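You operate a simulated robot arm through the tools that you are given. There is no shell and no other tool.

Carry out the task below with a simulated two-armed robot. There is one attempt and no reset: what you move stays moved.

JOB
Save frame 45 sharp at 24x, then again sharp at 36x.
Fine: watch the display; two pictures in all; leave that frame showing sharp at 36x, reel on, gate shut, lamp on.

Only the result counts: the job must be done as asked and must still hold three seconds after the hand-in. Knocking over, shifting, dropping, spilling or breaking anything else fails it.

ROBOT AND FRAMES
Two 7-joint arms with fingered hands on one trunk that stands fixed in place. Base frame: the origin is at the foot of the trunk, x ahead of it, y to its left, z up. Lengths are in mm, angles in degrees, forces in N, time in s.
The left shoulder is at [70, 166, 1118], the right one opposite. With the tool pointing down near the work surface each hand reaches from about 460 to 960 mm from the base axis, measured 20 degrees to its own side. Payload 4.1 kg a hand.
The tool frame of a hand sits at the grasp point between the pads (the TCP): z along the fingers, y along the line on which they close. The tips reach 32 mm beyond it. Largest opening 108 mm; the body of the gripper starts 38 mm behind the TCP. The gripper is a hand of 4 fingers: y runs from the thumb to the fingers, the wrist lies at [-16, -108, -186] in the tool frame, and closing takes about 1.5 s.
Orientation is that of the tool frame in the base frame, as [roll, pitch, yaw] about the fixed x, y, z axes, in that order (R = Rz(yaw) Ry(pitch) Rx(roll)). With the fingers straight down and the wrist toward the robot, the tool's x, y and z point along [0, 1, 0], [1, 0, 0] and [0, 0, -1] of the base frame.

CONTROLS
- The arms move only by the tool nudge_tool. It takes "left_rows", "right_rows" or both (then of equal length, played together; a hand with none holds still); each is a list of rows, each a list of 7 numbers: the turn, a rotation vector about the tool's x, y, z in rad, then the shift along the tool's x, y, z in mm, then the gripper command, from -1 (fully open) to 1 (shut), values between in proportion. In form: [[wx, wy, wz, dx, dy, dz, gripper], ...]. A call has 1 to 20 rows; each row is the pose to reach, as a shift and turn from the pose commanded when the call began, along the tool's axes at that moment. Rows are played at 5 a second. More than 50 mm and 8.6 degrees between two rows, or a gripper value outside its range, and nothing of the call is played. A pose out of reach is approached as far as the arm can. The call stops where the force on the tool passes 40 N (or 10 N more than at its start, if that is more) or the arm is blocked; 0.2 s more then pass. Each finger travels about 45 mm/s and halts on what it meets, pressing with about 22 N; the grip force reading is that of the motor and also rises with nothing between the fingers. The clock runs only during rows and for 0.2 s after the last one: add rows that repeat a pose to give the fingers time. It gives the time, the measured TCP pose, the force on the tool (base axes), the opening and the grip force at its end, in the units of the frame above (readings bear some noise), with the torque about the TCP (base axes, N m) and any sound that the robot's microphone picked up.
- Cameras (640 x 400 px; columns grow to the right, rows downward): "scene" is now at [144.5, 11.7, 1367.7]; the picture's right is [0.06, -1.00, 0.00], its down [-0.42, -0.02, -0.91] and it looks along [0.90, 0.05, -0.42] (base axes); focal length 337 px, centre (320, 200). "left" rides on the left gripper at [-64, -92, -132] in its tool frame; the picture's right is [-0.80, -0.28, 0.53], its down [0.55, -0.71, 0.45] and it looks along [0.25, 0.65, 0.72] (tool axes); focal length 247 px, centre (320, 200). "right" rides on the right gripper at [64, -93, -132] in its tool frame; the picture's right is [-0.80, 0.28, -0.53], its down [-0.55, -0.71, 0.45] and it looks along [-0.25, 0.65, 0.72] (tool axes); focal length 247 px, centre (320, 200). There is no depth. A picture from a camera that has moved, and an enlarged one, comes with that camera's place and axes in the base frame and with its lens. The place of the scene camera against the robot may be out by one fixed shift of up to 12 mm in any direction.
- capture(camera): a new picture of that camera. No time passes.
- slide_trunk(by): slides the trunk up (or, below 0, down) by that many mm; the arms and the scene camera ride with it, the base frame stays. It gives what a move gives, with no picture.
- preshape(shape, hand): the hand has 4 fingers and takes this shape, open, in about a second: jaw (thumb against the fingers, like two jaws); tri (thumb and two fingers); tip (a fingertip pinch); poke (one finger out to press); point (the index stretched); flat (the hand flat); cup (the hand cupped); fist (a fist). The gripper value then closes the fingers along that shape, each until it touches; the sizes above hold for jaw. It gives what a move gives, with no picture.
- aim_head(pan, tilt): turns the head with the scene camera to pan (to the left, within 86 degrees either way) and tilt (down, from -29 to 69), counted from straight ahead of the robot. It gives what a move gives.
- zoom(camera, box): a new picture of the part [left, top, right, bottom] of that camera's present view, enlarged. No time passes.
- close_job(): hands the job in; it is judged then, once.

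Places have to be worked out from the pictures, the camera data and where the tool is seen. Open the grippers and draw the arms clear of the work before you hand the job in, unless the task says otherwise.

The tools are called after ">>>" by a JSON object that holds its "method" and its "body". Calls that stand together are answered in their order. nudge_tool: Moves the arms, as the interface text tells. Its arguments: {"type":"object","properties":{"left_rows":{"type":"array","items":{"type":"array","items":{"type":"number"}}},"right_rows":{"type":"array","items":{"type":"array","items":{"type":"number"}}}},"required":[]} The other tools are called the same way: slide_trunk (by) slides the trunk up or down; preshape (shape, hand) gives the hand a shape; aim_head (pan, tilt) turns the head that bears the scene camera; capture (camera) takes a picture; zoom (camera, box) takes an enlarged picture of a part of a camera's view; close_job () hands the job in.

At the start:

```text
clock: 0.0
left_tcp_pos: [553.4, 332.6, 1141.6]
left_ee_rot: [180.0, 0.0, 90.0]
left_contact_force: [-0.1, 0.7, -0.4]
left_torque: [0.02, 0.0, 0.06]
left_grip_width: 107.7
left_gripper_force: 0.0
left_shape: jaw
right_tcp_pos: [641.6, -227.9, 1142.2]
right_ee_rot: [179.9, 0.1, 90.0]
right_contact_force: [-0.3, -0.2, -0.8]
right_torque: [0.0, 0.05, -0.02]
right_grip_width: 107.9
right_gripper_force: 0.1
right_shape: jaw
trunk travel left (down, up): [-625.0, 315.0]
head pan, tilt: [3.2, 25.0]
```

scene: 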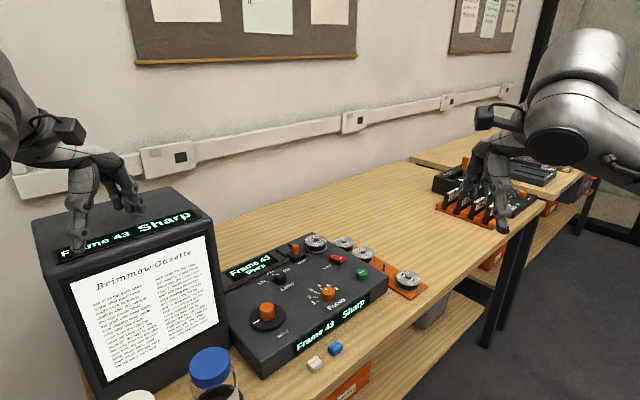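
right: 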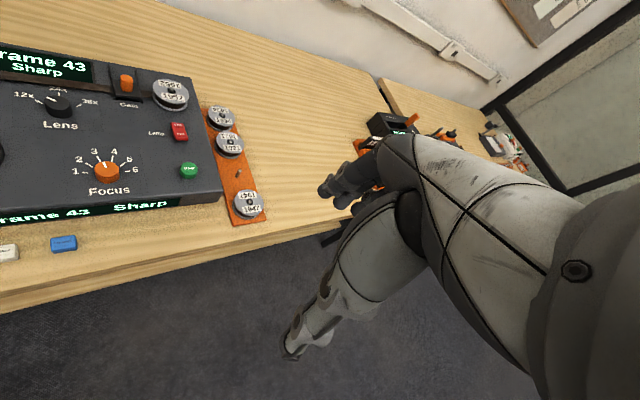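
left: 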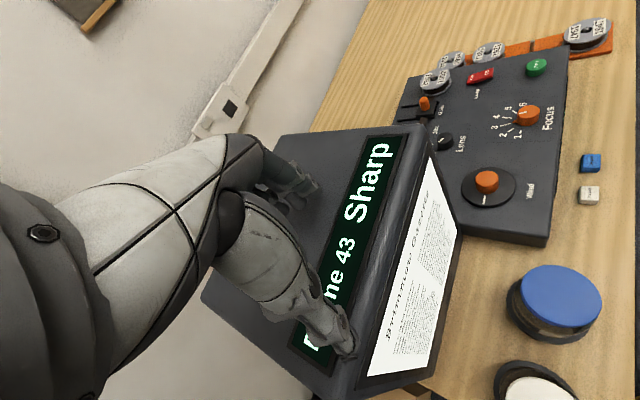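

I start by looking closely at the control panel to identify the controls (wheel, lens, focus, gate, lamp, save button).

>>> {"method": "zoom", "body": {"camera": "scene", "box": [210, 220, 440, 380]}}

>>> {"method": "zoom", "body": {"camera": "right", "box": [0, 30, 280, 270]}}

>>> {"method": "zoom", "body": {"camera": "left", "box": [380, 0, 640, 260]}}

```text
2.50 times, centred on (325, 300) of scene
camera zoom: at [144.5, 11.7, 1367.7], right [0.06, -1.0, 0.0], down [-0.42, -0.02, -0.91], along [0.9, 0.05, -0.42], focal length 842 px, centre (308, -50)
```

zoom: 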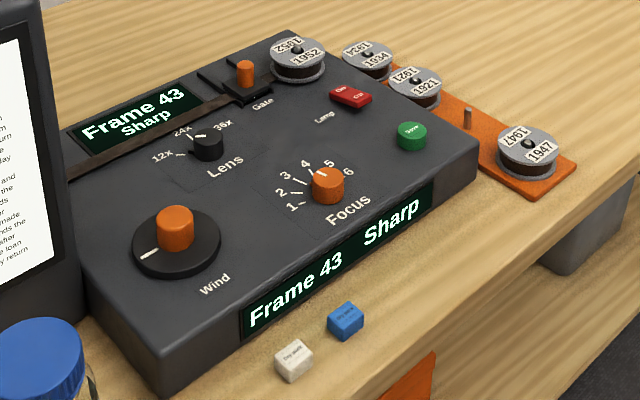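

```text
1.67 times, centred on (140, 150) of right
camera zoom: at [549.2, -164.1, 1274.3], right [0.28, -0.8, 0.53], down [-0.71, -0.55, -0.45], along [0.65, -0.25, -0.72], focal length 412 px, centre (620, 283)
```

zoom: 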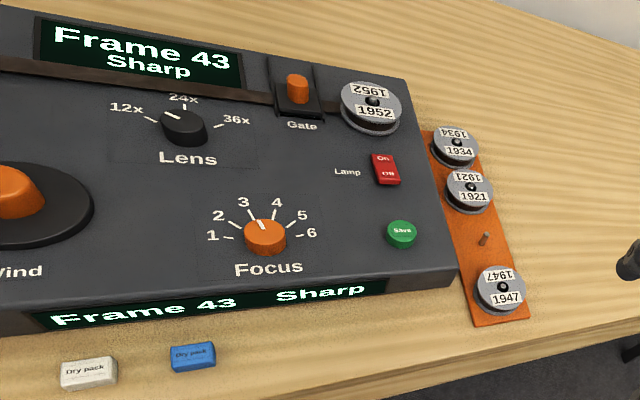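

```text
1.54 times, centred on (510, 130) of left
camera zoom: at [462.0, 269.2, 1273.4], right [-0.28, -0.8, -0.53], down [-0.71, 0.55, -0.45], along [0.65, 0.25, -0.72], focal length 380 px, centre (28, 308)
```

zoom: 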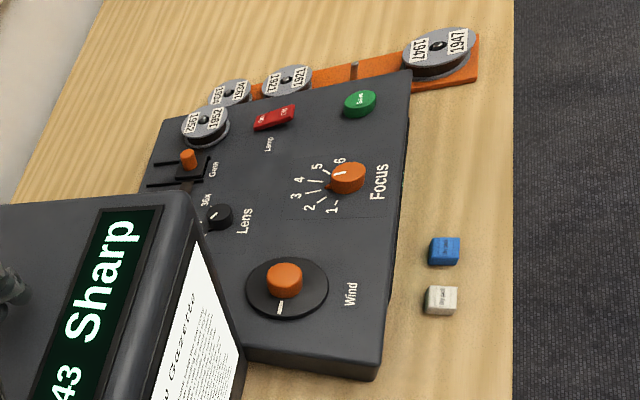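

The panel has Wind, Lens, Focus, Gate, Lamp, and Save, and the display shows "Frame 43 Sharp". I zoom in further on each control to read the pointers.

>>> {"method": "zoom", "body": {"camera": "right", "box": [40, 70, 130, 126]}}

>>> {"method": "zoom", "body": {"camera": "right", "box": [60, 140, 150, 200]}}

>>> {"method": "zoom", "body": {"camera": "right", "box": [100, 50, 210, 190]}}

>>> {"method": "zoom", "body": {"camera": "scene", "box": [240, 230, 360, 310]}}

>>> {"method": "zoom", "body": {"camera": "scene", "box": [230, 290, 310, 350]}}

>>> {"method": "zoom", "body": {"camera": "scene", "box": [30, 190, 240, 400]}}

```text
7.11 times, centred on (85, 98) of right
camera zoom: at [549.2, -164.1, 1274.3], right [0.28, -0.8, 0.53], down [-0.71, -0.55, -0.45], along [0.65, -0.25, -0.72], focal length 1756 px, centre (1991, 925)
```

zoom: 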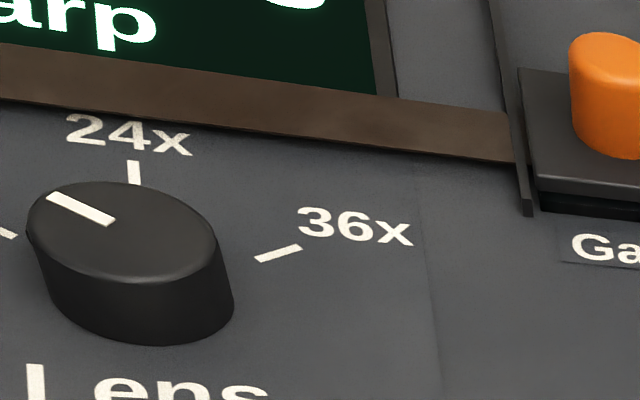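

```text
6.67 times, centred on (105, 170) of right
camera zoom: at [549.2, -164.1, 1274.3], right [0.28, -0.8, 0.53], down [-0.71, -0.55, -0.45], along [0.65, -0.25, -0.72], focal length 1646 px, centre (1753, 400)
```

zoom: 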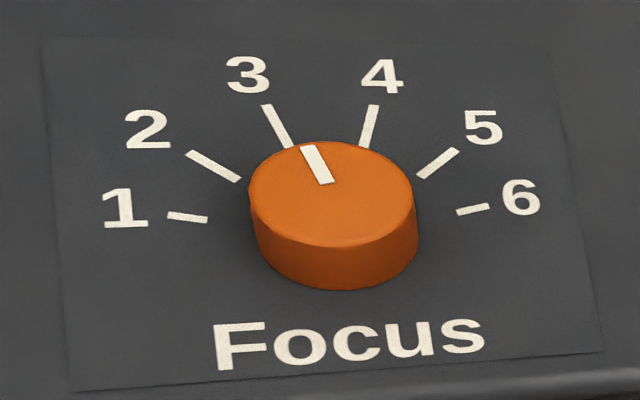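

```text
2.86 times, centred on (155, 120) of right
camera zoom: at [549.2, -164.1, 1274.3], right [0.28, -0.8, 0.53], down [-0.71, -0.55, -0.45], along [0.65, -0.25, -0.72], focal length 706 px, centre (791, 429)
```

zoom: 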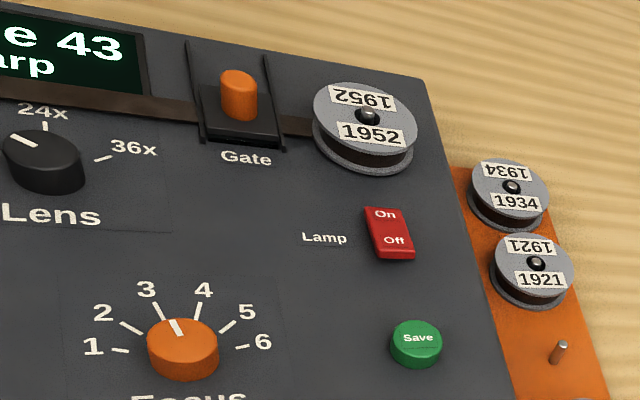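

```text
5.00 times, centred on (300, 270) of scene
camera zoom: at [144.5, 11.7, 1367.7], right [0.06, -1.0, 0.0], down [-0.42, -0.02, -0.91], along [0.9, 0.05, -0.42], focal length 1683 px, centre (420, -150)
```

zoom: 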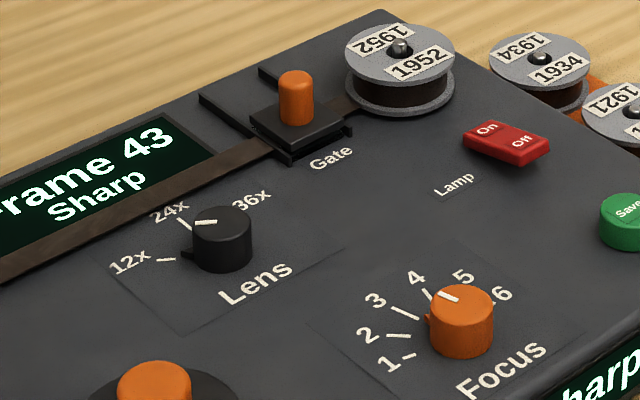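

```text
6.67 times, centred on (270, 320) of scene
camera zoom: at [144.5, 11.7, 1367.7], right [0.06, -1.0, 0.0], down [-0.42, -0.02, -0.91], along [0.9, 0.05, -0.42], focal length 2244 px, centre (653, -600)
```

zoom: 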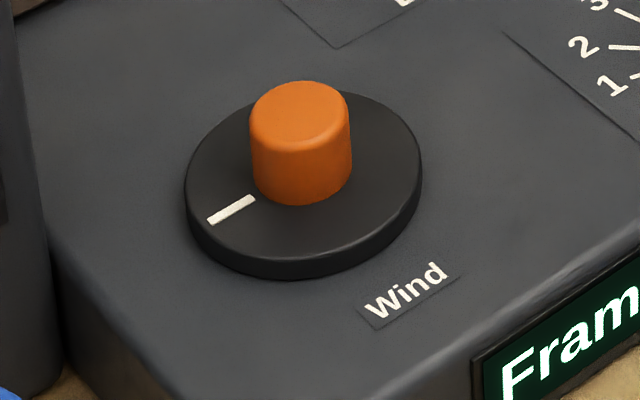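

```text
1.90 times, centred on (135, 295) of scene
camera zoom: at [144.5, 11.7, 1367.7], right [0.06, -1.0, 0.0], down [-0.42, -0.02, -0.91], along [0.9, 0.05, -0.42], focal length 641 px, centre (672, 19)
```

zoom: 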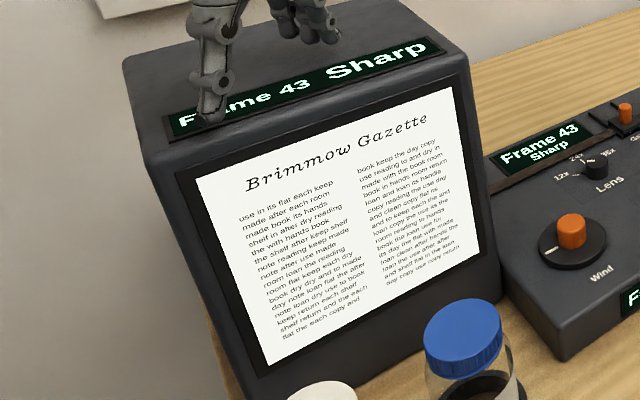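

All pointers read: Lens at 12x, Focus near 3, Gate and Lamp apparently set, reel 1952 mounted. I work out the panel top at z≈847, Wind knob near (660,142), Lens (781,137), Focus (728,21), Save (808,-58). The left hand hovers close over the tall screen box, so I raise it clear first.

>>> {"method": "nudge_tool", "body": {"left_rows": [[0, 0, 0, 0, 0, -40, -1], [0, 0, 0, 0, 0, -80, -1], [0, 0, 0, 0, 0, -120, -1], [0, 0, 0, 0, 0, -150, -1]]}}

>>> {"method": "aim_head", "body": {"pan": 7, "tilt": 38}}

>>> {"method": "capture", "body": {"camera": "scene"}}

>>> {"method": "capture", "body": {"camera": "left"}}

```text
clock: 1.0
left_tcp_pos: [553.0, 332.1, 1292.6]
left_ee_rot: [-180.0, -0.1, 90.0]
left_contact_force: [0.0, 0.1, -0.1]
left_torque: [-0.01, 0.01, 0.0]
left_grip_width: 107.7
left_gripper_force: 0.0
left_shape: jaw
right_tcp_pos: [641.9, -229.7, 1141.7]
right_ee_rot: [-180.0, 0.0, 90.0]
right_contact_force: [-1.3, 0.0, -0.6]
right_torque: [0.01, 0.0, 0.03]
right_grip_width: 107.6
right_gripper_force: 0.1
right_shape: jaw
trunk travel left (down, up): [-625.0, 315.0]
head pan, tilt: [3.2, 25.0]
```

```text
clock: 1.8
left_tcp_pos: [553.3, 333.8, 1291.9]
left_ee_rot: [180.0, 0.0, 90.0]
left_contact_force: [0.6, -0.4, 0.8]
left_torque: [-0.02, -0.01, -0.02]
left_grip_width: 107.6
left_gripper_force: 0.0
left_shape: jaw
right_tcp_pos: [641.8, -226.8, 1141.6]
right_ee_rot: [179.9, -0.1, 89.9]
right_contact_force: [0.0, -0.3, -0.5]
right_torque: [0.01, 0.0, 0.0]
right_grip_width: 107.7
right_gripper_force: 0.0
right_shape: jaw
trunk travel left (down, up): [-625.0, 315.0]
head pan, tilt: [7.0, 38.0]
```

```text
taken
camera scene: at [138.3, 17.2, 1347.4], right [0.12, -0.99, 0.0], down [-0.61, -0.07, -0.79], along [0.78, 0.1, -0.62], focal length 337 px, centre (320, 200)
```

scene: 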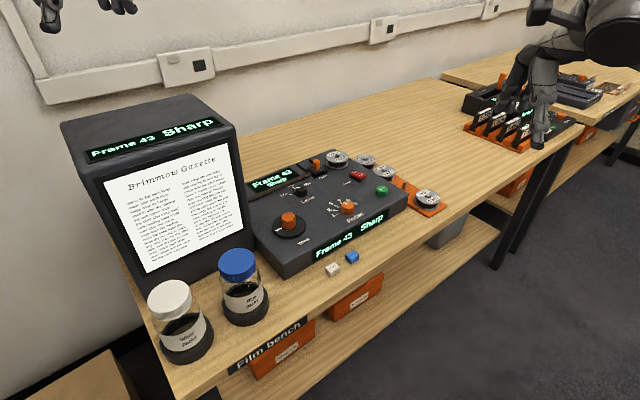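

```text
taken
camera left: at [461.5, 269.8, 1422.8], right [-0.28, -0.8, -0.53], down [-0.71, 0.55, -0.45], along [0.65, 0.25, -0.72], focal length 247 px, centre (320, 200)
```

left: 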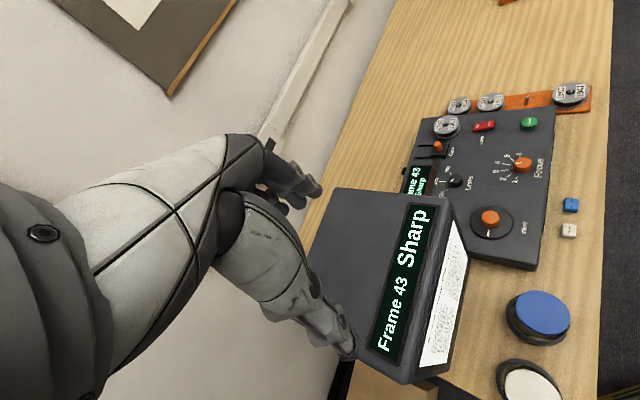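

The left hand is clear and all three read-outs show "Frame 43 Sharp". I enlarge the views to refine knob positions.

>>> {"method": "zoom", "body": {"camera": "left", "box": [410, 80, 570, 280]}}

>>> {"method": "zoom", "body": {"camera": "scene", "box": [240, 140, 420, 260]}}

>>> {"method": "zoom", "body": {"camera": "left", "box": [440, 180, 540, 260]}}

>>> {"method": "zoom", "body": {"camera": "left", "box": [420, 130, 500, 200]}}

```text
2.00 times, centred on (490, 180) of left
camera zoom: at [461.5, 269.8, 1422.8], right [-0.28, -0.8, -0.53], down [-0.71, 0.55, -0.45], along [0.65, 0.25, -0.72], focal length 494 px, centre (-20, 240)
```

zoom: 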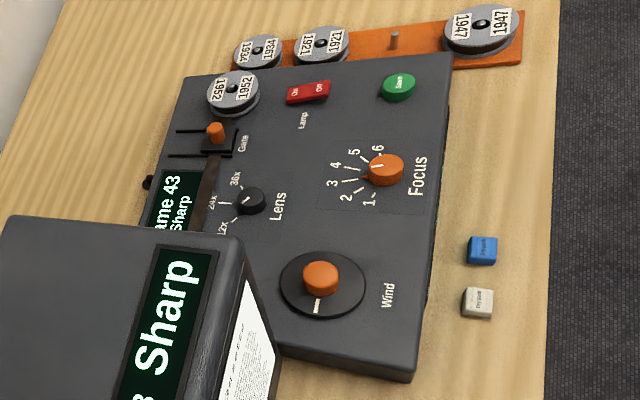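

```text
3.33 times, centred on (330, 200) of scene
camera zoom: at [138.3, 17.2, 1347.4], right [0.12, -0.99, 0.0], down [-0.61, -0.07, -0.79], along [0.78, 0.1, -0.62], focal length 1122 px, centre (287, 200)
```

zoom: 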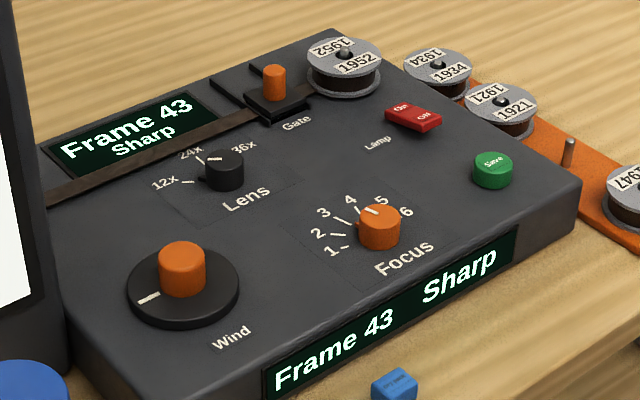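

```text
5.00 times, centred on (490, 220) of left
camera zoom: at [461.5, 269.8, 1422.8], right [-0.28, -0.8, -0.53], down [-0.71, 0.55, -0.45], along [0.65, 0.25, -0.72], focal length 1235 px, centre (-530, 100)
```

zoom: 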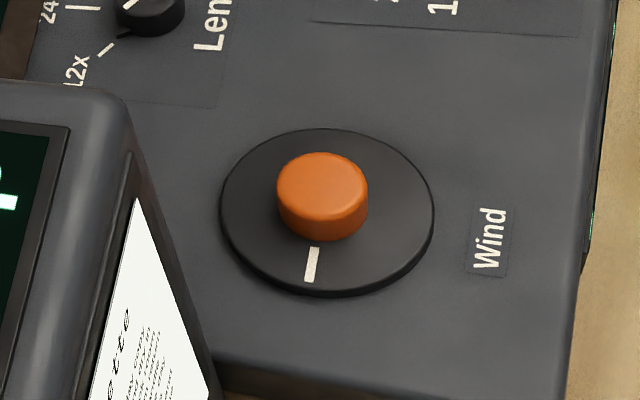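

```text
5.71 times, centred on (460, 165) of left
camera zoom: at [461.5, 269.8, 1422.8], right [-0.28, -0.8, -0.53], down [-0.71, 0.55, -0.45], along [0.65, 0.25, -0.72], focal length 1411 px, centre (-480, 400)
```

zoom: 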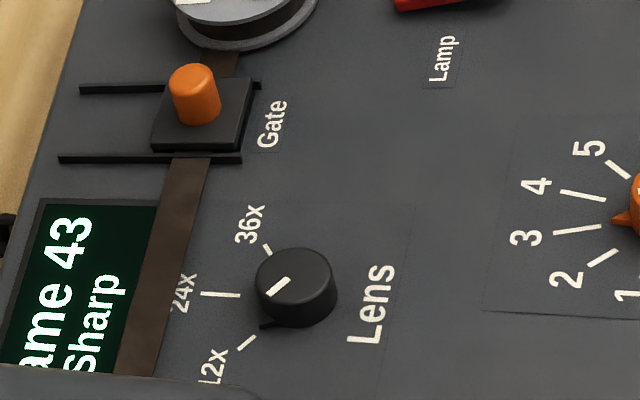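

Wind knob top is at about (657,143,891). I swing the right hand across at safe height above it with some yaw so the forearm stays away from the screen box, then look.

>>> {"method": "nudge_tool", "body": {"right_rows": [[0, 0, -0.04, 46, 2, 0, -1], [0, 0, -0.09, 92, 4, 0, -1], [0, 0, -0.13, 138, 6, 0, -1], [0, 0, -0.18, 184, 8, 0, -1], [0, 0, -0.22, 230, 10, 0, -1], [0, 0, -0.26, 276, 12, 0, -1], [0, 0, -0.31, 322, 14, 0, -1], [0, 0, -0.349, 368, 15, 0, -1], [0, 0, -0.349, 370, 15, 40, -1], [0, 0, -0.349, 370, 15, 80, -1], [0, 0, -0.349, 370, 15, 110, -1], [0, 0, -0.349, 370, 15, 110, -1]]}}

>>> {"method": "capture", "body": {"camera": "right"}}

>>> {"method": "capture", "body": {"camera": "scene"}}

>>> {"method": "capture", "body": {"camera": "left"}}

```text
clock: 4.3
left_tcp_pos: [553.7, 332.9, 1291.3]
left_ee_rot: [-180.0, 0.0, 90.1]
left_contact_force: [-0.4, 0.3, 0.7]
left_torque: [-0.02, 0.02, 0.02]
left_grip_width: 107.5
left_gripper_force: 0.1
left_shape: jaw
right_tcp_pos: [656.4, 142.4, 1029.4]
right_ee_rot: [180.0, 0.0, 110.0]
right_contact_force: [0.8, 0.7, -0.3]
right_torque: [0.01, 0.0, -0.01]
right_grip_width: 107.6
right_gripper_force: 0.0
right_shape: jaw
trunk travel left (down, up): [-625.0, 315.0]
head pan, tilt: [7.0, 38.0]
```

```text
taken
camera right: at [547.2, 170.1, 1163.0], right [0.54, -0.65, 0.53], down [-0.48, -0.76, -0.45], along [0.7, -0.01, -0.72], focal length 247 px, centre (320, 200)
```

right: 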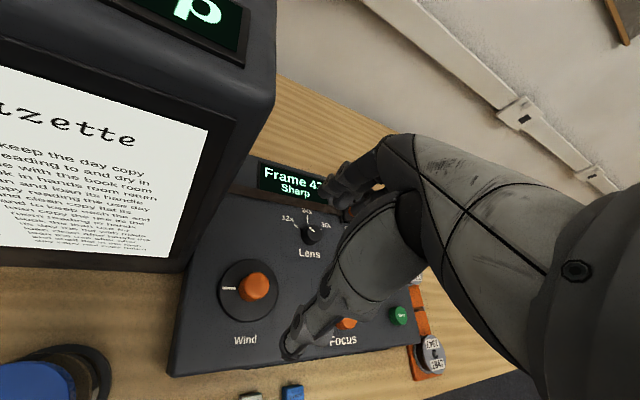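

```text
taken
camera scene: at [138.1, 16.9, 1347.4], right [0.12, -0.99, 0.0], down [-0.61, -0.07, -0.79], along [0.78, 0.1, -0.62], focal length 337 px, centre (320, 200)
```

scene: 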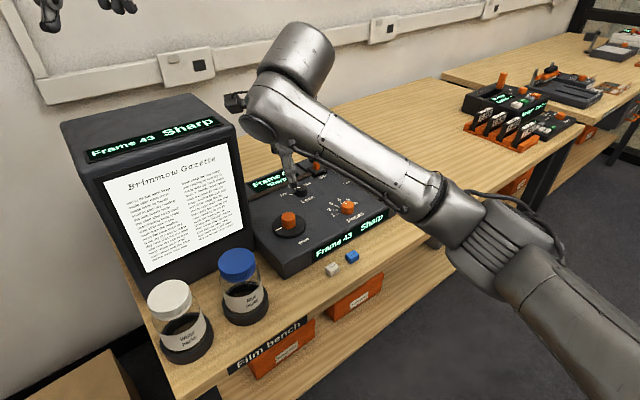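

```text
taken
camera left: at [461.3, 269.5, 1423.2], right [-0.28, -0.8, -0.53], down [-0.71, 0.55, -0.45], along [0.65, 0.25, -0.72], focal length 247 px, centre (320, 200)
```

left: 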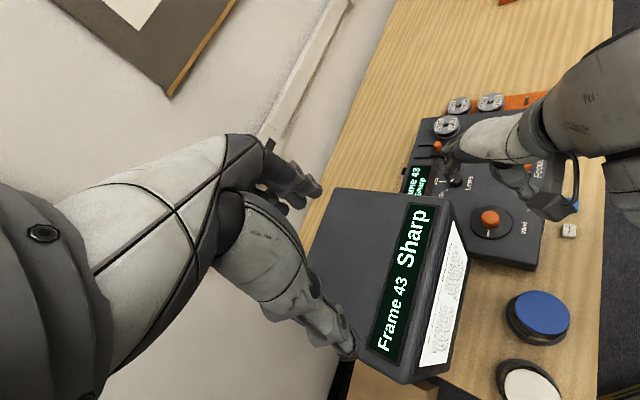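

The hand hovers above the Wind knob area. I zoom the right-hand camera to measure the knob and check the alignment.

>>> {"method": "zoom", "body": {"camera": "right", "box": [180, 220, 340, 380]}}

>>> {"method": "zoom", "body": {"camera": "scene", "box": [240, 150, 340, 250]}}

```text
2.50 times, centred on (260, 300) of right
camera zoom: at [547.2, 170.1, 1163.0], right [0.54, -0.65, 0.53], down [-0.48, -0.76, -0.45], along [0.7, -0.01, -0.72], focal length 617 px, centre (470, -50)
```

zoom: 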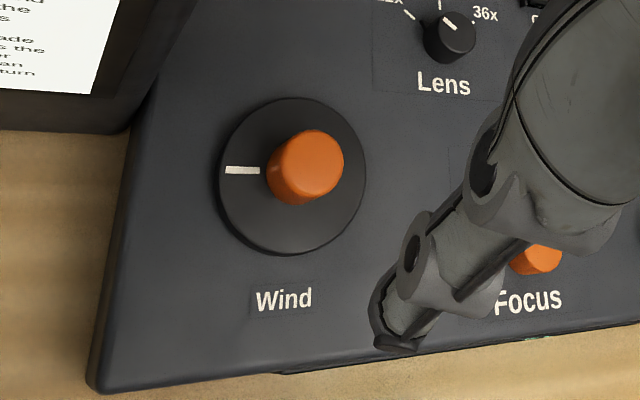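

```text
4.00 times, centred on (290, 200) of scene
camera zoom: at [138.1, 16.9, 1347.4], right [0.12, -0.99, 0.0], down [-0.61, -0.07, -0.79], along [0.78, 0.1, -0.62], focal length 1346 px, centre (440, 200)
```

zoom: 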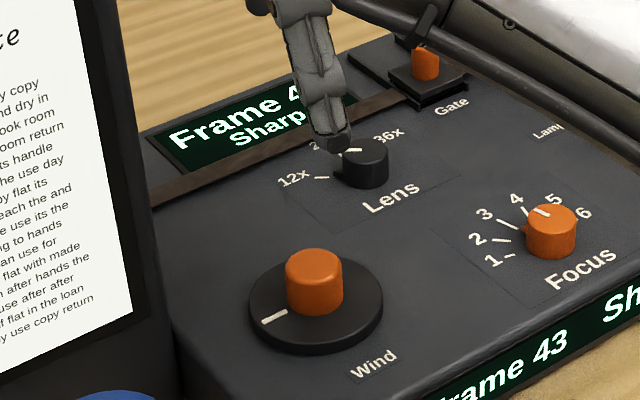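

The knob is at about (656,142), top z≈889. I try the three-finger shape for knob turning and look at how the fingers sit.

>>> {"method": "preshape", "body": {"hand": "right", "shape": "tri"}}

>>> {"method": "capture", "body": {"camera": "right"}}

>>> {"method": "zoom", "body": {"camera": "left", "box": [420, 100, 600, 260]}}

>>> {"method": "zoom", "body": {"camera": "scene", "box": [220, 80, 360, 240]}}

```text
clock: 5.2
left_tcp_pos: [552.0, 333.0, 1291.4]
left_ee_rot: [-180.0, 0.0, 90.0]
left_contact_force: [-0.4, 0.2, -1.2]
left_torque: [-0.02, -0.02, -0.01]
left_grip_width: 107.2
left_gripper_force: 0.0
left_shape: jaw
right_tcp_pos: [656.1, 143.3, 1030.6]
right_ee_rot: [180.0, -0.1, 110.0]
right_contact_force: [0.5, -0.1, -0.2]
right_torque: [0.0, 0.0, -0.01]
right_grip_width: 107.5
right_gripper_force: 0.1
right_shape: tri
trunk travel left (down, up): [-625.0, 315.0]
head pan, tilt: [7.0, 38.0]
```

```text
taken
camera right: at [547.5, 170.2, 1163.1], right [0.54, -0.65, 0.53], down [-0.48, -0.76, -0.45], along [0.7, -0.01, -0.72], focal length 247 px, centre (320, 200)
```

right: 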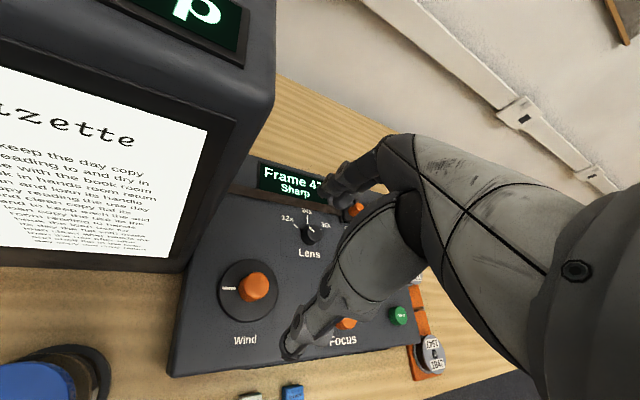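

```text
2.50 times, centred on (510, 180) of left
camera zoom: at [461.5, 269.7, 1423.0], right [-0.28, -0.8, -0.53], down [-0.71, 0.55, -0.45], along [0.65, 0.25, -0.72], focal length 617 px, centre (-155, 250)
```

zoom: 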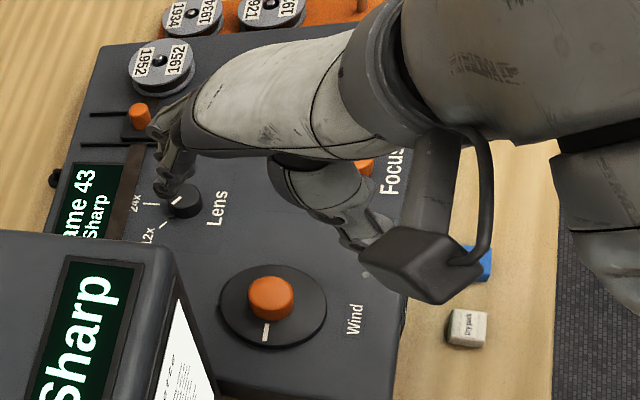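

```text
2.50 times, centred on (290, 160) of scene
camera zoom: at [138.3, 17.1, 1347.4], right [0.12, -0.99, 0.0], down [-0.61, -0.08, -0.79], along [0.78, 0.1, -0.62], focal length 842 px, centre (395, 300)
```

zoom: 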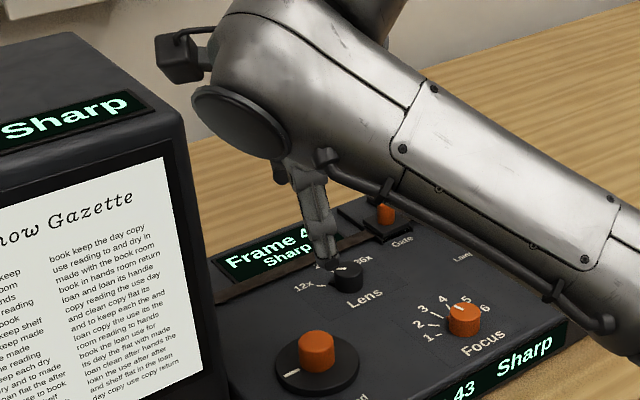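

The tri shape keeps thumb and two fingers opposed. I turn the hand to yaw ~130 (camera body further from the box) and lower it over the Wind knob, open.

>>> {"method": "nudge_tool", "body": {"right_rows": [[0, 0, -0.12, 0, 0, 0, -1], [0, 0, -0.24, 0, 0, 0, -1], [0, 0, -0.35, 0, 0, 30, -1], [0, 0, -0.35, 0, 0, 60, -1], [0, 0, -0.35, 0, 0, 85, -1], [0, 0, -0.35, 0, 0, 100, -1], [0, 0, -0.35, 0, 0, 100, -1]]}}

>>> {"method": "capture", "body": {"camera": "right"}}

>>> {"method": "zoom", "body": {"camera": "scene", "box": [220, 120, 360, 240]}}

>>> {"method": "zoom", "body": {"camera": "left", "box": [420, 120, 600, 280]}}

```text
clock: 6.8
left_tcp_pos: [553.0, 333.7, 1291.0]
left_ee_rot: [-180.0, 0.1, 89.9]
left_contact_force: [0.7, 0.4, 0.1]
left_torque: [-0.02, 0.02, 0.0]
left_grip_width: 107.6
left_gripper_force: 0.1
left_shape: jaw
right_tcp_pos: [655.8, 141.9, 930.7]
right_ee_rot: [180.0, 0.0, 130.1]
right_contact_force: [0.7, -0.6, -0.3]
right_torque: [0.0, -0.01, -0.02]
right_grip_width: 107.7
right_gripper_force: 0.2
right_shape: tri
trunk travel left (down, up): [-625.0, 315.0]
head pan, tilt: [7.0, 38.0]
```

```text
taken
camera right: at [544.0, 130.1, 1063.2], right [0.73, -0.43, 0.53], down [-0.19, -0.87, -0.45], along [0.66, 0.23, -0.72], focal length 247 px, centre (320, 200)
```

right: 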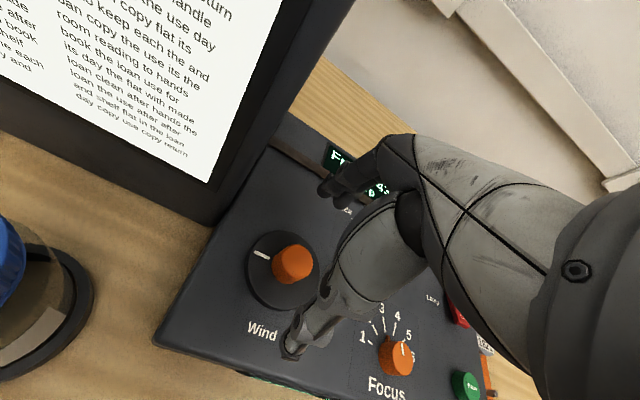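

```text
3.33 times, centred on (290, 180) of scene
camera zoom: at [138.1, 17.3, 1347.4], right [0.12, -0.99, 0.0], down [-0.61, -0.08, -0.79], along [0.78, 0.1, -0.62], focal length 1122 px, centre (420, 267)
```

zoom: 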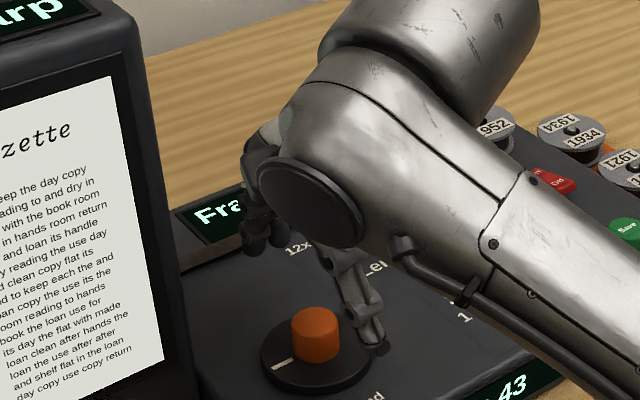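

```text
2.50 times, centred on (510, 200) of left
camera zoom: at [461.3, 269.9, 1423.1], right [-0.28, -0.8, -0.53], down [-0.71, 0.55, -0.45], along [0.65, 0.25, -0.72], focal length 617 px, centre (-155, 200)
```

zoom: 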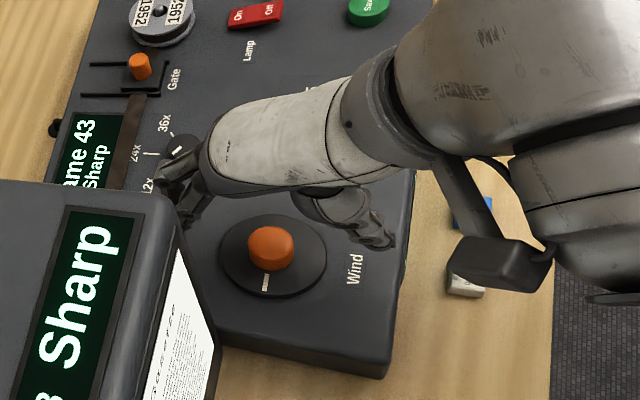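

Nearly above the knob; I zoom the hand camera to measure residual offset before the last 30 mm.

>>> {"method": "zoom", "body": {"camera": "right", "box": [230, 210, 350, 330]}}

>>> {"method": "zoom", "body": {"camera": "left", "box": [470, 160, 590, 250]}}

```text
3.33 times, centred on (290, 270) of right
camera zoom: at [544.0, 130.1, 1063.2], right [0.73, -0.43, 0.53], down [-0.19, -0.87, -0.45], along [0.66, 0.23, -0.72], focal length 823 px, centre (420, -33)
```

zoom: 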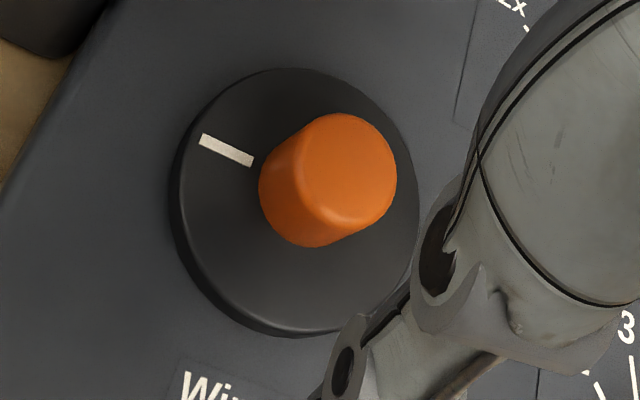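

```text
4.44 times, centred on (530, 205) of left
camera zoom: at [461.3, 269.9, 1423.1], right [-0.28, -0.8, -0.53], down [-0.71, 0.55, -0.45], along [0.65, 0.25, -0.72], focal length 1098 px, centre (-613, 178)
```

zoom: 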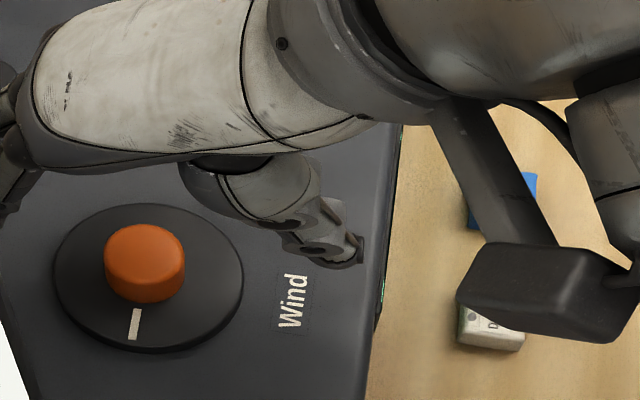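

The knob sits within ~2 mm of the hand axis. I lower the last ~29 mm and close the three fingers on it.

>>> {"method": "nudge_tool", "body": {"right_rows": [[0, 0, 0, 0, 0, 12, -1], [0, 0, 0, 0, 0, 22, -1], [0, 0, 0, 0, 0, 29, -1], [0, 0, 0, 0, 0, 29, -1]]}}

>>> {"method": "capture", "body": {"camera": "right"}}

>>> {"method": "zoom", "body": {"camera": "scene", "box": [250, 160, 350, 240]}}

>>> {"method": "zoom", "body": {"camera": "left", "box": [440, 160, 560, 250]}}

```text
clock: 7.8
left_tcp_pos: [553.9, 333.0, 1291.1]
left_ee_rot: [-180.0, 0.1, 90.1]
left_contact_force: [0.2, 0.9, -0.5]
left_torque: [0.04, 0.02, 0.03]
left_grip_width: 107.4
left_gripper_force: 0.0
left_shape: jaw
right_tcp_pos: [656.3, 143.3, 901.4]
right_ee_rot: [179.9, 0.1, 130.0]
right_contact_force: [-0.1, -0.8, -0.1]
right_torque: [0.0, 0.03, -0.01]
right_grip_width: 107.6
right_gripper_force: 0.1
right_shape: tri
trunk travel left (down, up): [-625.0, 315.0]
head pan, tilt: [7.0, 38.0]
```

```text
taken
camera right: at [545.0, 131.8, 1034.1], right [0.73, -0.43, 0.53], down [-0.19, -0.87, -0.45], along [0.66, 0.23, -0.72], focal length 247 px, centre (320, 200)
```

right: 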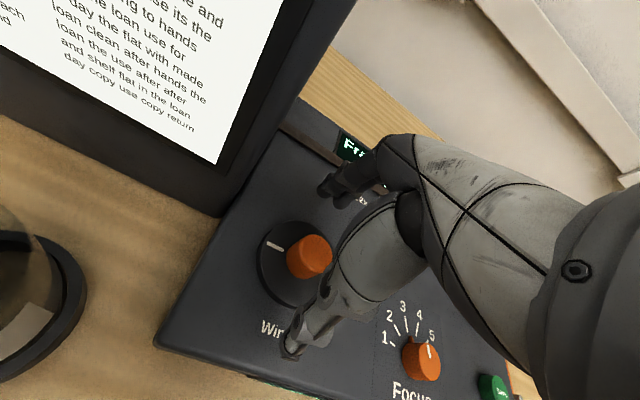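

```text
5.00 times, centred on (300, 200) of scene
camera zoom: at [138.2, 17.2, 1347.4], right [0.12, -0.99, 0.0], down [-0.61, -0.08, -0.79], along [0.78, 0.1, -0.62], focal length 1683 px, centre (420, 200)
```

zoom: 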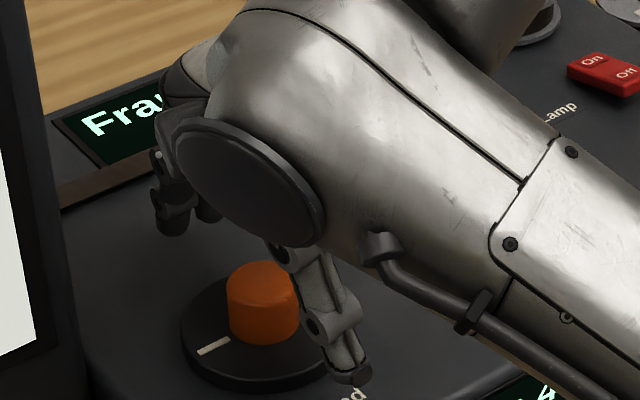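

```text
4.44 times, centred on (500, 205) of left
camera zoom: at [461.4, 269.8, 1423.0], right [-0.28, -0.8, -0.53], down [-0.71, 0.55, -0.45], along [0.65, 0.25, -0.72], focal length 1098 px, centre (-480, 178)
```

zoom: 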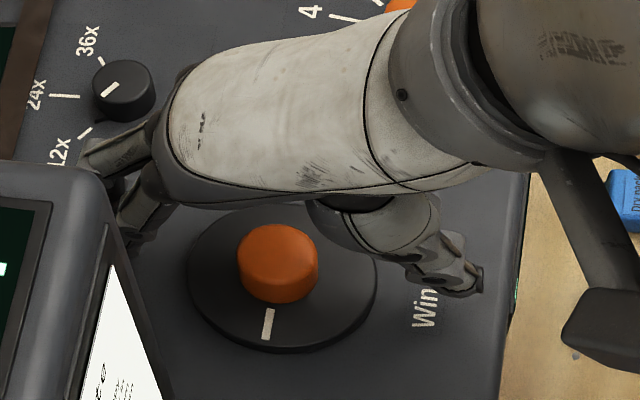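

Fingers straddle the knob with no contact. I close the grip now, holding position.

>>> {"method": "nudge_tool", "body": {"right_rows": [[0, 0, 0, 0, 0, 0, -0.4], [0, 0, 0, 0, 0, 0, 0], [0, 0, 0, 0, 0, 0, 0.3], [0, 0, 0, 0, 0, 0, 0.6], [0, 0, 0, 0, 0, 0, 0.8], [0, 0, 0, 0, 0, 0, 1], [0, 0, 0, 0, 0, 0, 1], [0, 0, 0, 0, 0, 0, 1]]}}

>>> {"method": "capture", "body": {"camera": "right"}}

>>> {"method": "zoom", "body": {"camera": "scene", "box": [250, 160, 350, 240]}}

>>> {"method": "zoom", "body": {"camera": "left", "box": [440, 160, 560, 250]}}

```text
clock: 9.7
left_tcp_pos: [553.5, 332.6, 1290.9]
left_ee_rot: [179.9, 0.0, 90.0]
left_contact_force: [-0.7, 0.9, -0.1]
left_torque: [0.04, 0.01, -0.01]
left_grip_width: 107.8
left_gripper_force: 0.2
left_shape: jaw
right_tcp_pos: [657.9, 142.5, 901.8]
right_ee_rot: [180.0, -0.1, 130.0]
right_contact_force: [-1.1, 0.1, -1.3]
right_torque: [0.01, 0.04, 0.01]
right_grip_width: 21.3
right_gripper_force: 21.9
right_shape: tri
trunk travel left (down, up): [-625.0, 315.0]
head pan, tilt: [7.0, 38.0]
```

```text
taken
camera right: at [545.0, 131.8, 1034.2], right [0.73, -0.43, 0.53], down [-0.19, -0.87, -0.45], along [0.66, 0.23, -0.72], focal length 247 px, centre (320, 200)
```

right: 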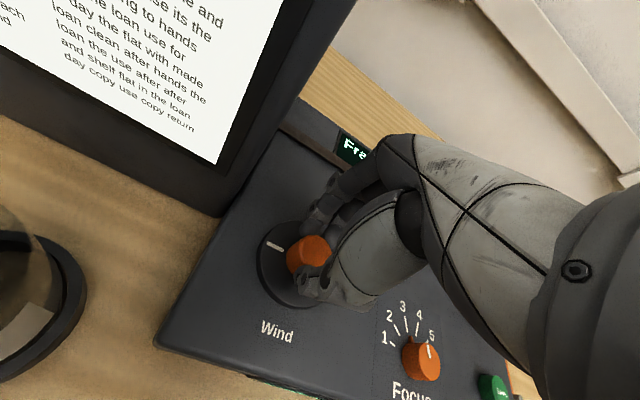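

```text
5.00 times, centred on (300, 200) of scene
camera zoom: at [138.2, 17.1, 1347.3], right [0.12, -0.99, 0.0], down [-0.61, -0.08, -0.79], along [0.78, 0.1, -0.62], focal length 1683 px, centre (420, 200)
```

zoom: 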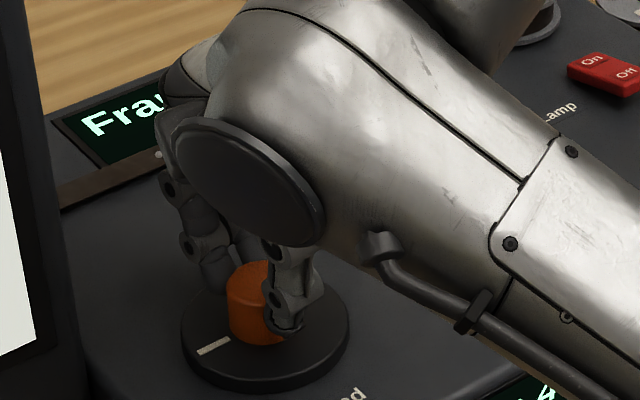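

```text
4.44 times, centred on (500, 205) of left
camera zoom: at [461.4, 269.7, 1423.0], right [-0.28, -0.8, -0.53], down [-0.71, 0.55, -0.45], along [0.65, 0.25, -0.72], focal length 1098 px, centre (-480, 178)
```

zoom: 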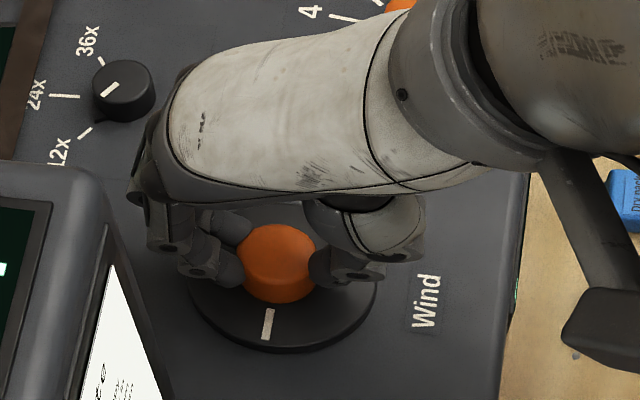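

The grip closed at 21 mm, and the views suggest the finger line passes several mm off the knob's centre (knob toward tool +x). I open, shift 6 mm along tool x, and re-grip.

>>> {"method": "nudge_tool", "body": {"right_rows": [[0, 0, 0, 0, 0, 0, 0.2], [0, 0, 0, 0, 0, 0, -0.1], [0, 0, 0, 3, 0, 0, -0.1], [0, 0, 0, 7, 0, 0, -0.1], [0, 0, 0, 7, 0, 0, 0.2], [0, 0, 0, 7, 0, 0, 0.5], [0, 0, 0, 7, 0, 0, 0.8], [0, 0, 0, 7, 0, 0, 1], [0, 0, 0, 7, 0, 0, 1], [0, 0, 0, 7, 0, 0, 1]]}}

>>> {"method": "zoom", "body": {"camera": "right", "box": [240, 200, 360, 320]}}

>>> {"method": "zoom", "body": {"camera": "scene", "box": [250, 160, 350, 240]}}

>>> {"method": "zoom", "body": {"camera": "left", "box": [440, 160, 560, 250]}}

```text
clock: 11.8
left_tcp_pos: [552.9, 332.8, 1291.2]
left_ee_rot: [-180.0, 0.0, 90.0]
left_contact_force: [-0.2, -0.3, 0.1]
left_torque: [-0.03, 0.0, 0.02]
left_grip_width: 107.5
left_gripper_force: 0.0
left_shape: jaw
right_tcp_pos: [651.6, 148.1, 901.4]
right_ee_rot: [-179.9, 0.0, 130.2]
right_contact_force: [-3.8, 0.9, -2.1]
right_torque: [0.04, 0.07, 0.06]
right_grip_width: 16.4
right_gripper_force: 21.7
right_shape: tri
trunk travel left (down, up): [-625.0, 315.0]
head pan, tilt: [7.0, 38.0]
```

```text
3.33 times, centred on (300, 260) of right
camera zoom: at [539.3, 137.1, 1034.0], right [0.73, -0.43, 0.53], down [-0.19, -0.87, -0.45], along [0.66, 0.23, -0.72], focal length 823 px, centre (387, 0)
```

zoom: 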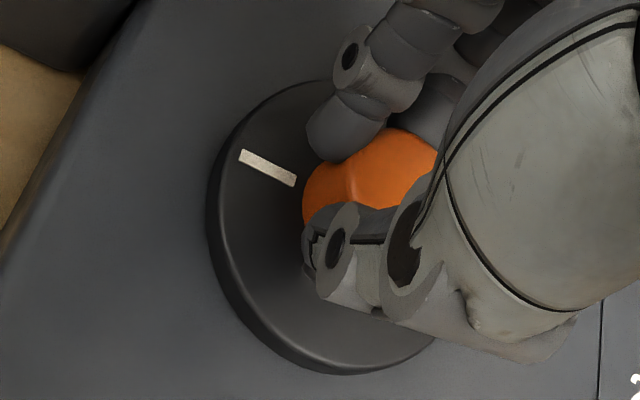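

```text
5.00 times, centred on (300, 200) of scene
camera zoom: at [137.8, 17.4, 1347.4], right [0.12, -0.99, 0.0], down [-0.61, -0.08, -0.79], along [0.78, 0.1, -0.62], focal length 1683 px, centre (420, 200)
```

zoom: 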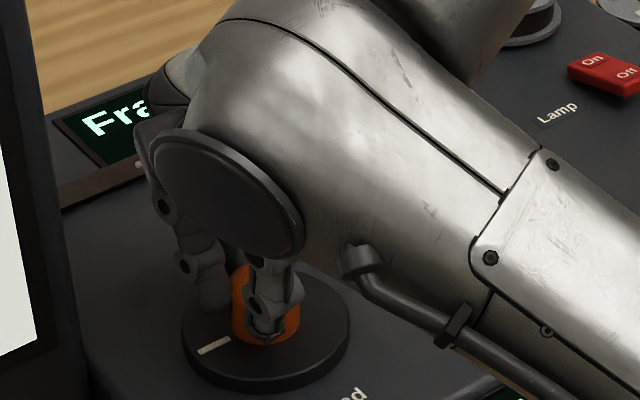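

```text
4.44 times, centred on (500, 205) of left
camera zoom: at [461.0, 270.1, 1423.0], right [-0.28, -0.8, -0.53], down [-0.71, 0.55, -0.45], along [0.65, 0.25, -0.72], focal length 1098 px, centre (-480, 178)
```

zoom: 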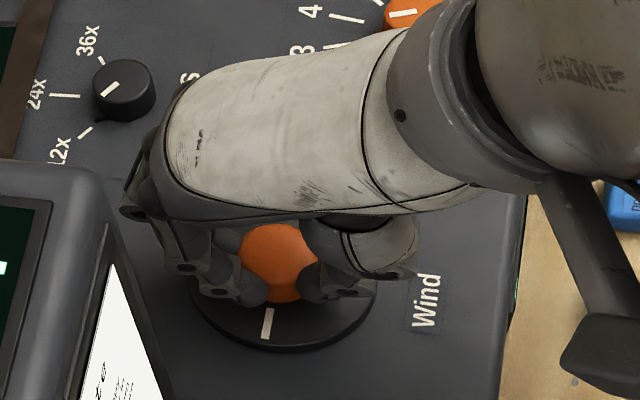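

On reconsideration, projecting thumb and finger tips into the tool frame shows they are symmetric about x=0, so the first position was the centred one (knob now 7 mm off). I open, shift back ~6.5 mm, and re-grip.

>>> {"method": "nudge_tool", "body": {"right_rows": [[0, 0, 0, 0, 0, 0, 0.2], [0, 0, 0, 0, 0, 0, -0.1], [0, 0, 0, -3, 0, 0, -0.1], [0, 0, 0, -6.5, 0, 0, -0.1], [0, 0, 0, -6.5, 0, 0, 0.2], [0, 0, 0, -6.5, 0, 0, 0.5], [0, 0, 0, -6.5, 0, 0, 0.8], [0, 0, 0, -6.5, 0, 0, 1], [0, 0, 0, -6.5, 0, 0, 1], [0, 0, 0, -6.5, 0, 0, 1]]}}

>>> {"method": "zoom", "body": {"camera": "right", "box": [240, 200, 360, 320]}}

>>> {"method": "zoom", "body": {"camera": "left", "box": [360, 130, 560, 350]}}

```text
clock: 14.1
left_tcp_pos: [552.6, 333.1, 1291.6]
left_ee_rot: [-179.9, 0.0, 90.1]
left_contact_force: [0.7, 0.3, 0.3]
left_torque: [0.01, -0.02, -0.01]
left_grip_width: 107.4
left_gripper_force: 0.1
left_shape: jaw
right_tcp_pos: [655.9, 142.2, 902.8]
right_ee_rot: [180.0, 0.0, 130.0]
right_contact_force: [-0.4, 0.7, -1.3]
right_torque: [0.0, -0.01, 0.03]
right_grip_width: 21.5
right_gripper_force: 22.3
right_shape: tri
trunk travel left (down, up): [-625.0, 315.0]
head pan, tilt: [7.0, 38.0]
```

```text
3.33 times, centred on (300, 260) of right
camera zoom: at [543.8, 131.1, 1035.0], right [0.73, -0.43, 0.53], down [-0.19, -0.87, -0.45], along [0.66, 0.23, -0.72], focal length 823 px, centre (387, 0)
```

zoom: 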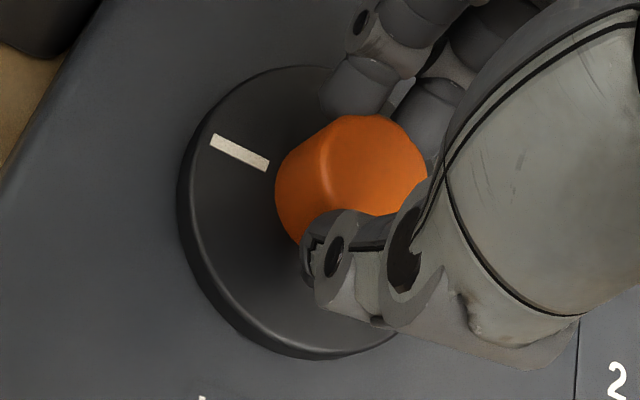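

```text
1.82 times, centred on (460, 240) of left
camera zoom: at [461.5, 269.7, 1423.0], right [-0.28, -0.8, -0.53], down [-0.71, 0.55, -0.45], along [0.65, 0.25, -0.72], focal length 449 px, centre (66, 127)
```

zoom: 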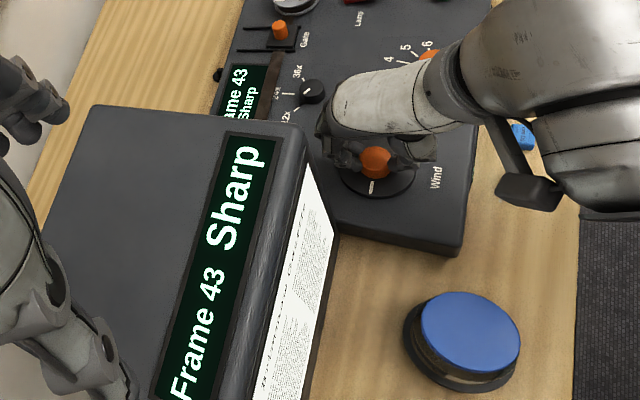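

Now the grip is well centred (two fingers one side, thumb opposite). I turn clockwise (seen from above) by ~14° and watch the display.

>>> {"method": "nudge_tool", "body": {"right_rows": [[0, 0, 0.06, 0, 0, 0, 1], [0, 0, 0.12, 0, 0, 0, 1], [0, 0, 0.18, 0, 0, 0, 1], [0, 0, 0.25, 0, 0, 0, 1], [0, 0, 0.25, 0, 0, 0, 1]]}}

>>> {"method": "zoom", "body": {"camera": "right", "box": [240, 200, 360, 320]}}

>>> {"method": "zoom", "body": {"camera": "left", "box": [360, 130, 560, 350]}}

```text
clock: 15.2
left_tcp_pos: [553.0, 331.8, 1290.4]
left_ee_rot: [180.0, 0.0, 90.1]
left_contact_force: [0.5, 0.0, 0.4]
left_torque: [0.04, 0.01, 0.01]
left_grip_width: 107.4
left_gripper_force: 0.0
left_shape: jaw
right_tcp_pos: [656.3, 143.1, 902.1]
right_ee_rot: [180.0, 0.0, 115.6]
right_contact_force: [3.7, -2.9, -0.4]
right_torque: [-0.02, -0.11, -0.04]
right_grip_width: 21.5
right_gripper_force: 22.0
right_shape: tri
trunk travel left (down, up): [-625.0, 315.0]
head pan, tilt: [7.0, 38.0]
```

```text
3.33 times, centred on (300, 260) of right
camera zoom: at [544.9, 159.8, 1034.9], right [0.6, -0.6, 0.53], down [-0.4, -0.8, -0.45], along [0.69, 0.06, -0.72], focal length 823 px, centre (387, 0)
```

zoom: 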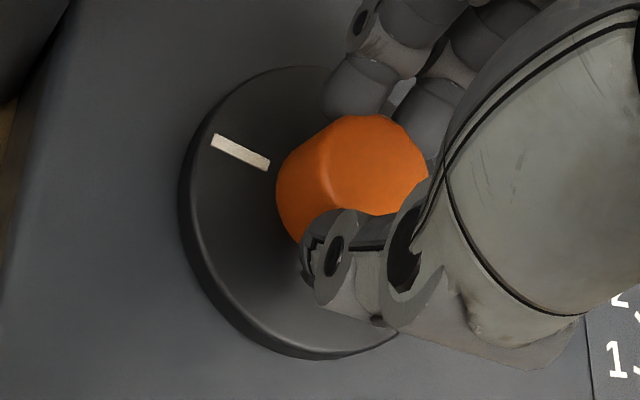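

```text
1.82 times, centred on (460, 240) of left
camera zoom: at [461.9, 269.3, 1423.0], right [-0.28, -0.8, -0.53], down [-0.71, 0.55, -0.45], along [0.65, 0.25, -0.72], focal length 449 px, centre (66, 127)
```

zoom: 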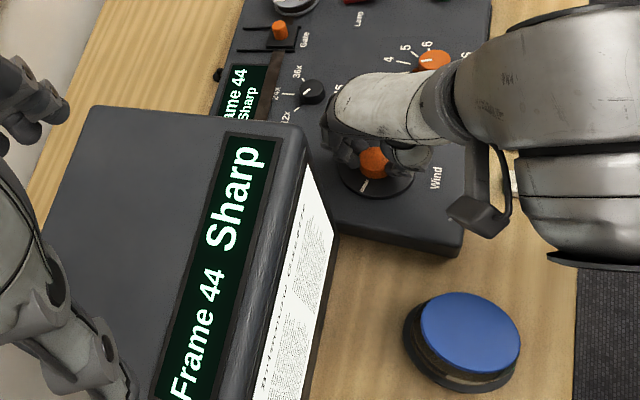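

The knob turned with the hand and the display now reads Frame 44 (still sharp) after ~14°. I continue clockwise in small steps, checking the read-out.

>>> {"method": "nudge_tool", "body": {"right_rows": [[0, 0, 0.04, 0, 0, 0, 1], [0, 0, 0.09, 0, 0, 0, 1], [0, 0, 0.09, 0, 0, 0, 1]]}}

>>> {"method": "zoom", "body": {"camera": "left", "box": [360, 130, 560, 350]}}

>>> {"method": "capture", "body": {"camera": "right"}}

```text
clock: 16.1
left_tcp_pos: [554.0, 333.1, 1291.3]
left_ee_rot: [-180.0, 0.0, 90.0]
left_contact_force: [-0.2, 0.2, -0.5]
left_torque: [0.01, 0.02, 0.01]
left_grip_width: 107.8
left_gripper_force: 0.1
left_shape: jaw
right_tcp_pos: [656.6, 143.2, 902.4]
right_ee_rot: [180.0, 0.0, 110.4]
right_contact_force: [0.8, -1.9, -1.4]
right_torque: [-0.07, -0.06, -0.03]
right_grip_width: 21.5
right_gripper_force: 21.8
right_shape: tri
trunk travel left (down, up): [-625.0, 315.0]
head pan, tilt: [7.0, 38.0]
```

```text
1.82 times, centred on (460, 240) of left
camera zoom: at [461.6, 269.4, 1423.0], right [-0.28, -0.8, -0.53], down [-0.71, 0.55, -0.45], along [0.65, 0.25, -0.72], focal length 449 px, centre (66, 127)
```

zoom: 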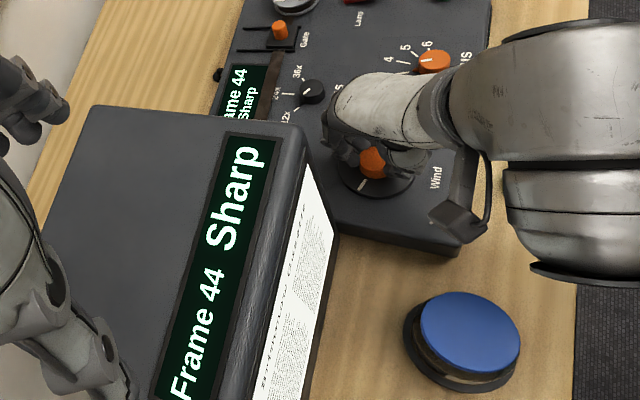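

```text
taken
camera right: at [547.2, 169.8, 1035.1], right [0.55, -0.65, 0.53], down [-0.47, -0.76, -0.45], along [0.69, -0.01, -0.72], focal length 247 px, centre (320, 200)
```

right: 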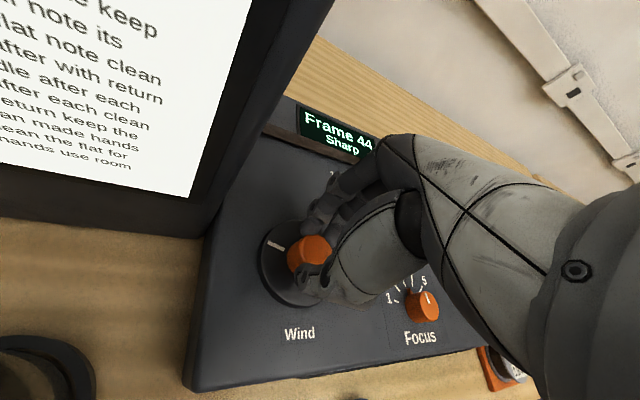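

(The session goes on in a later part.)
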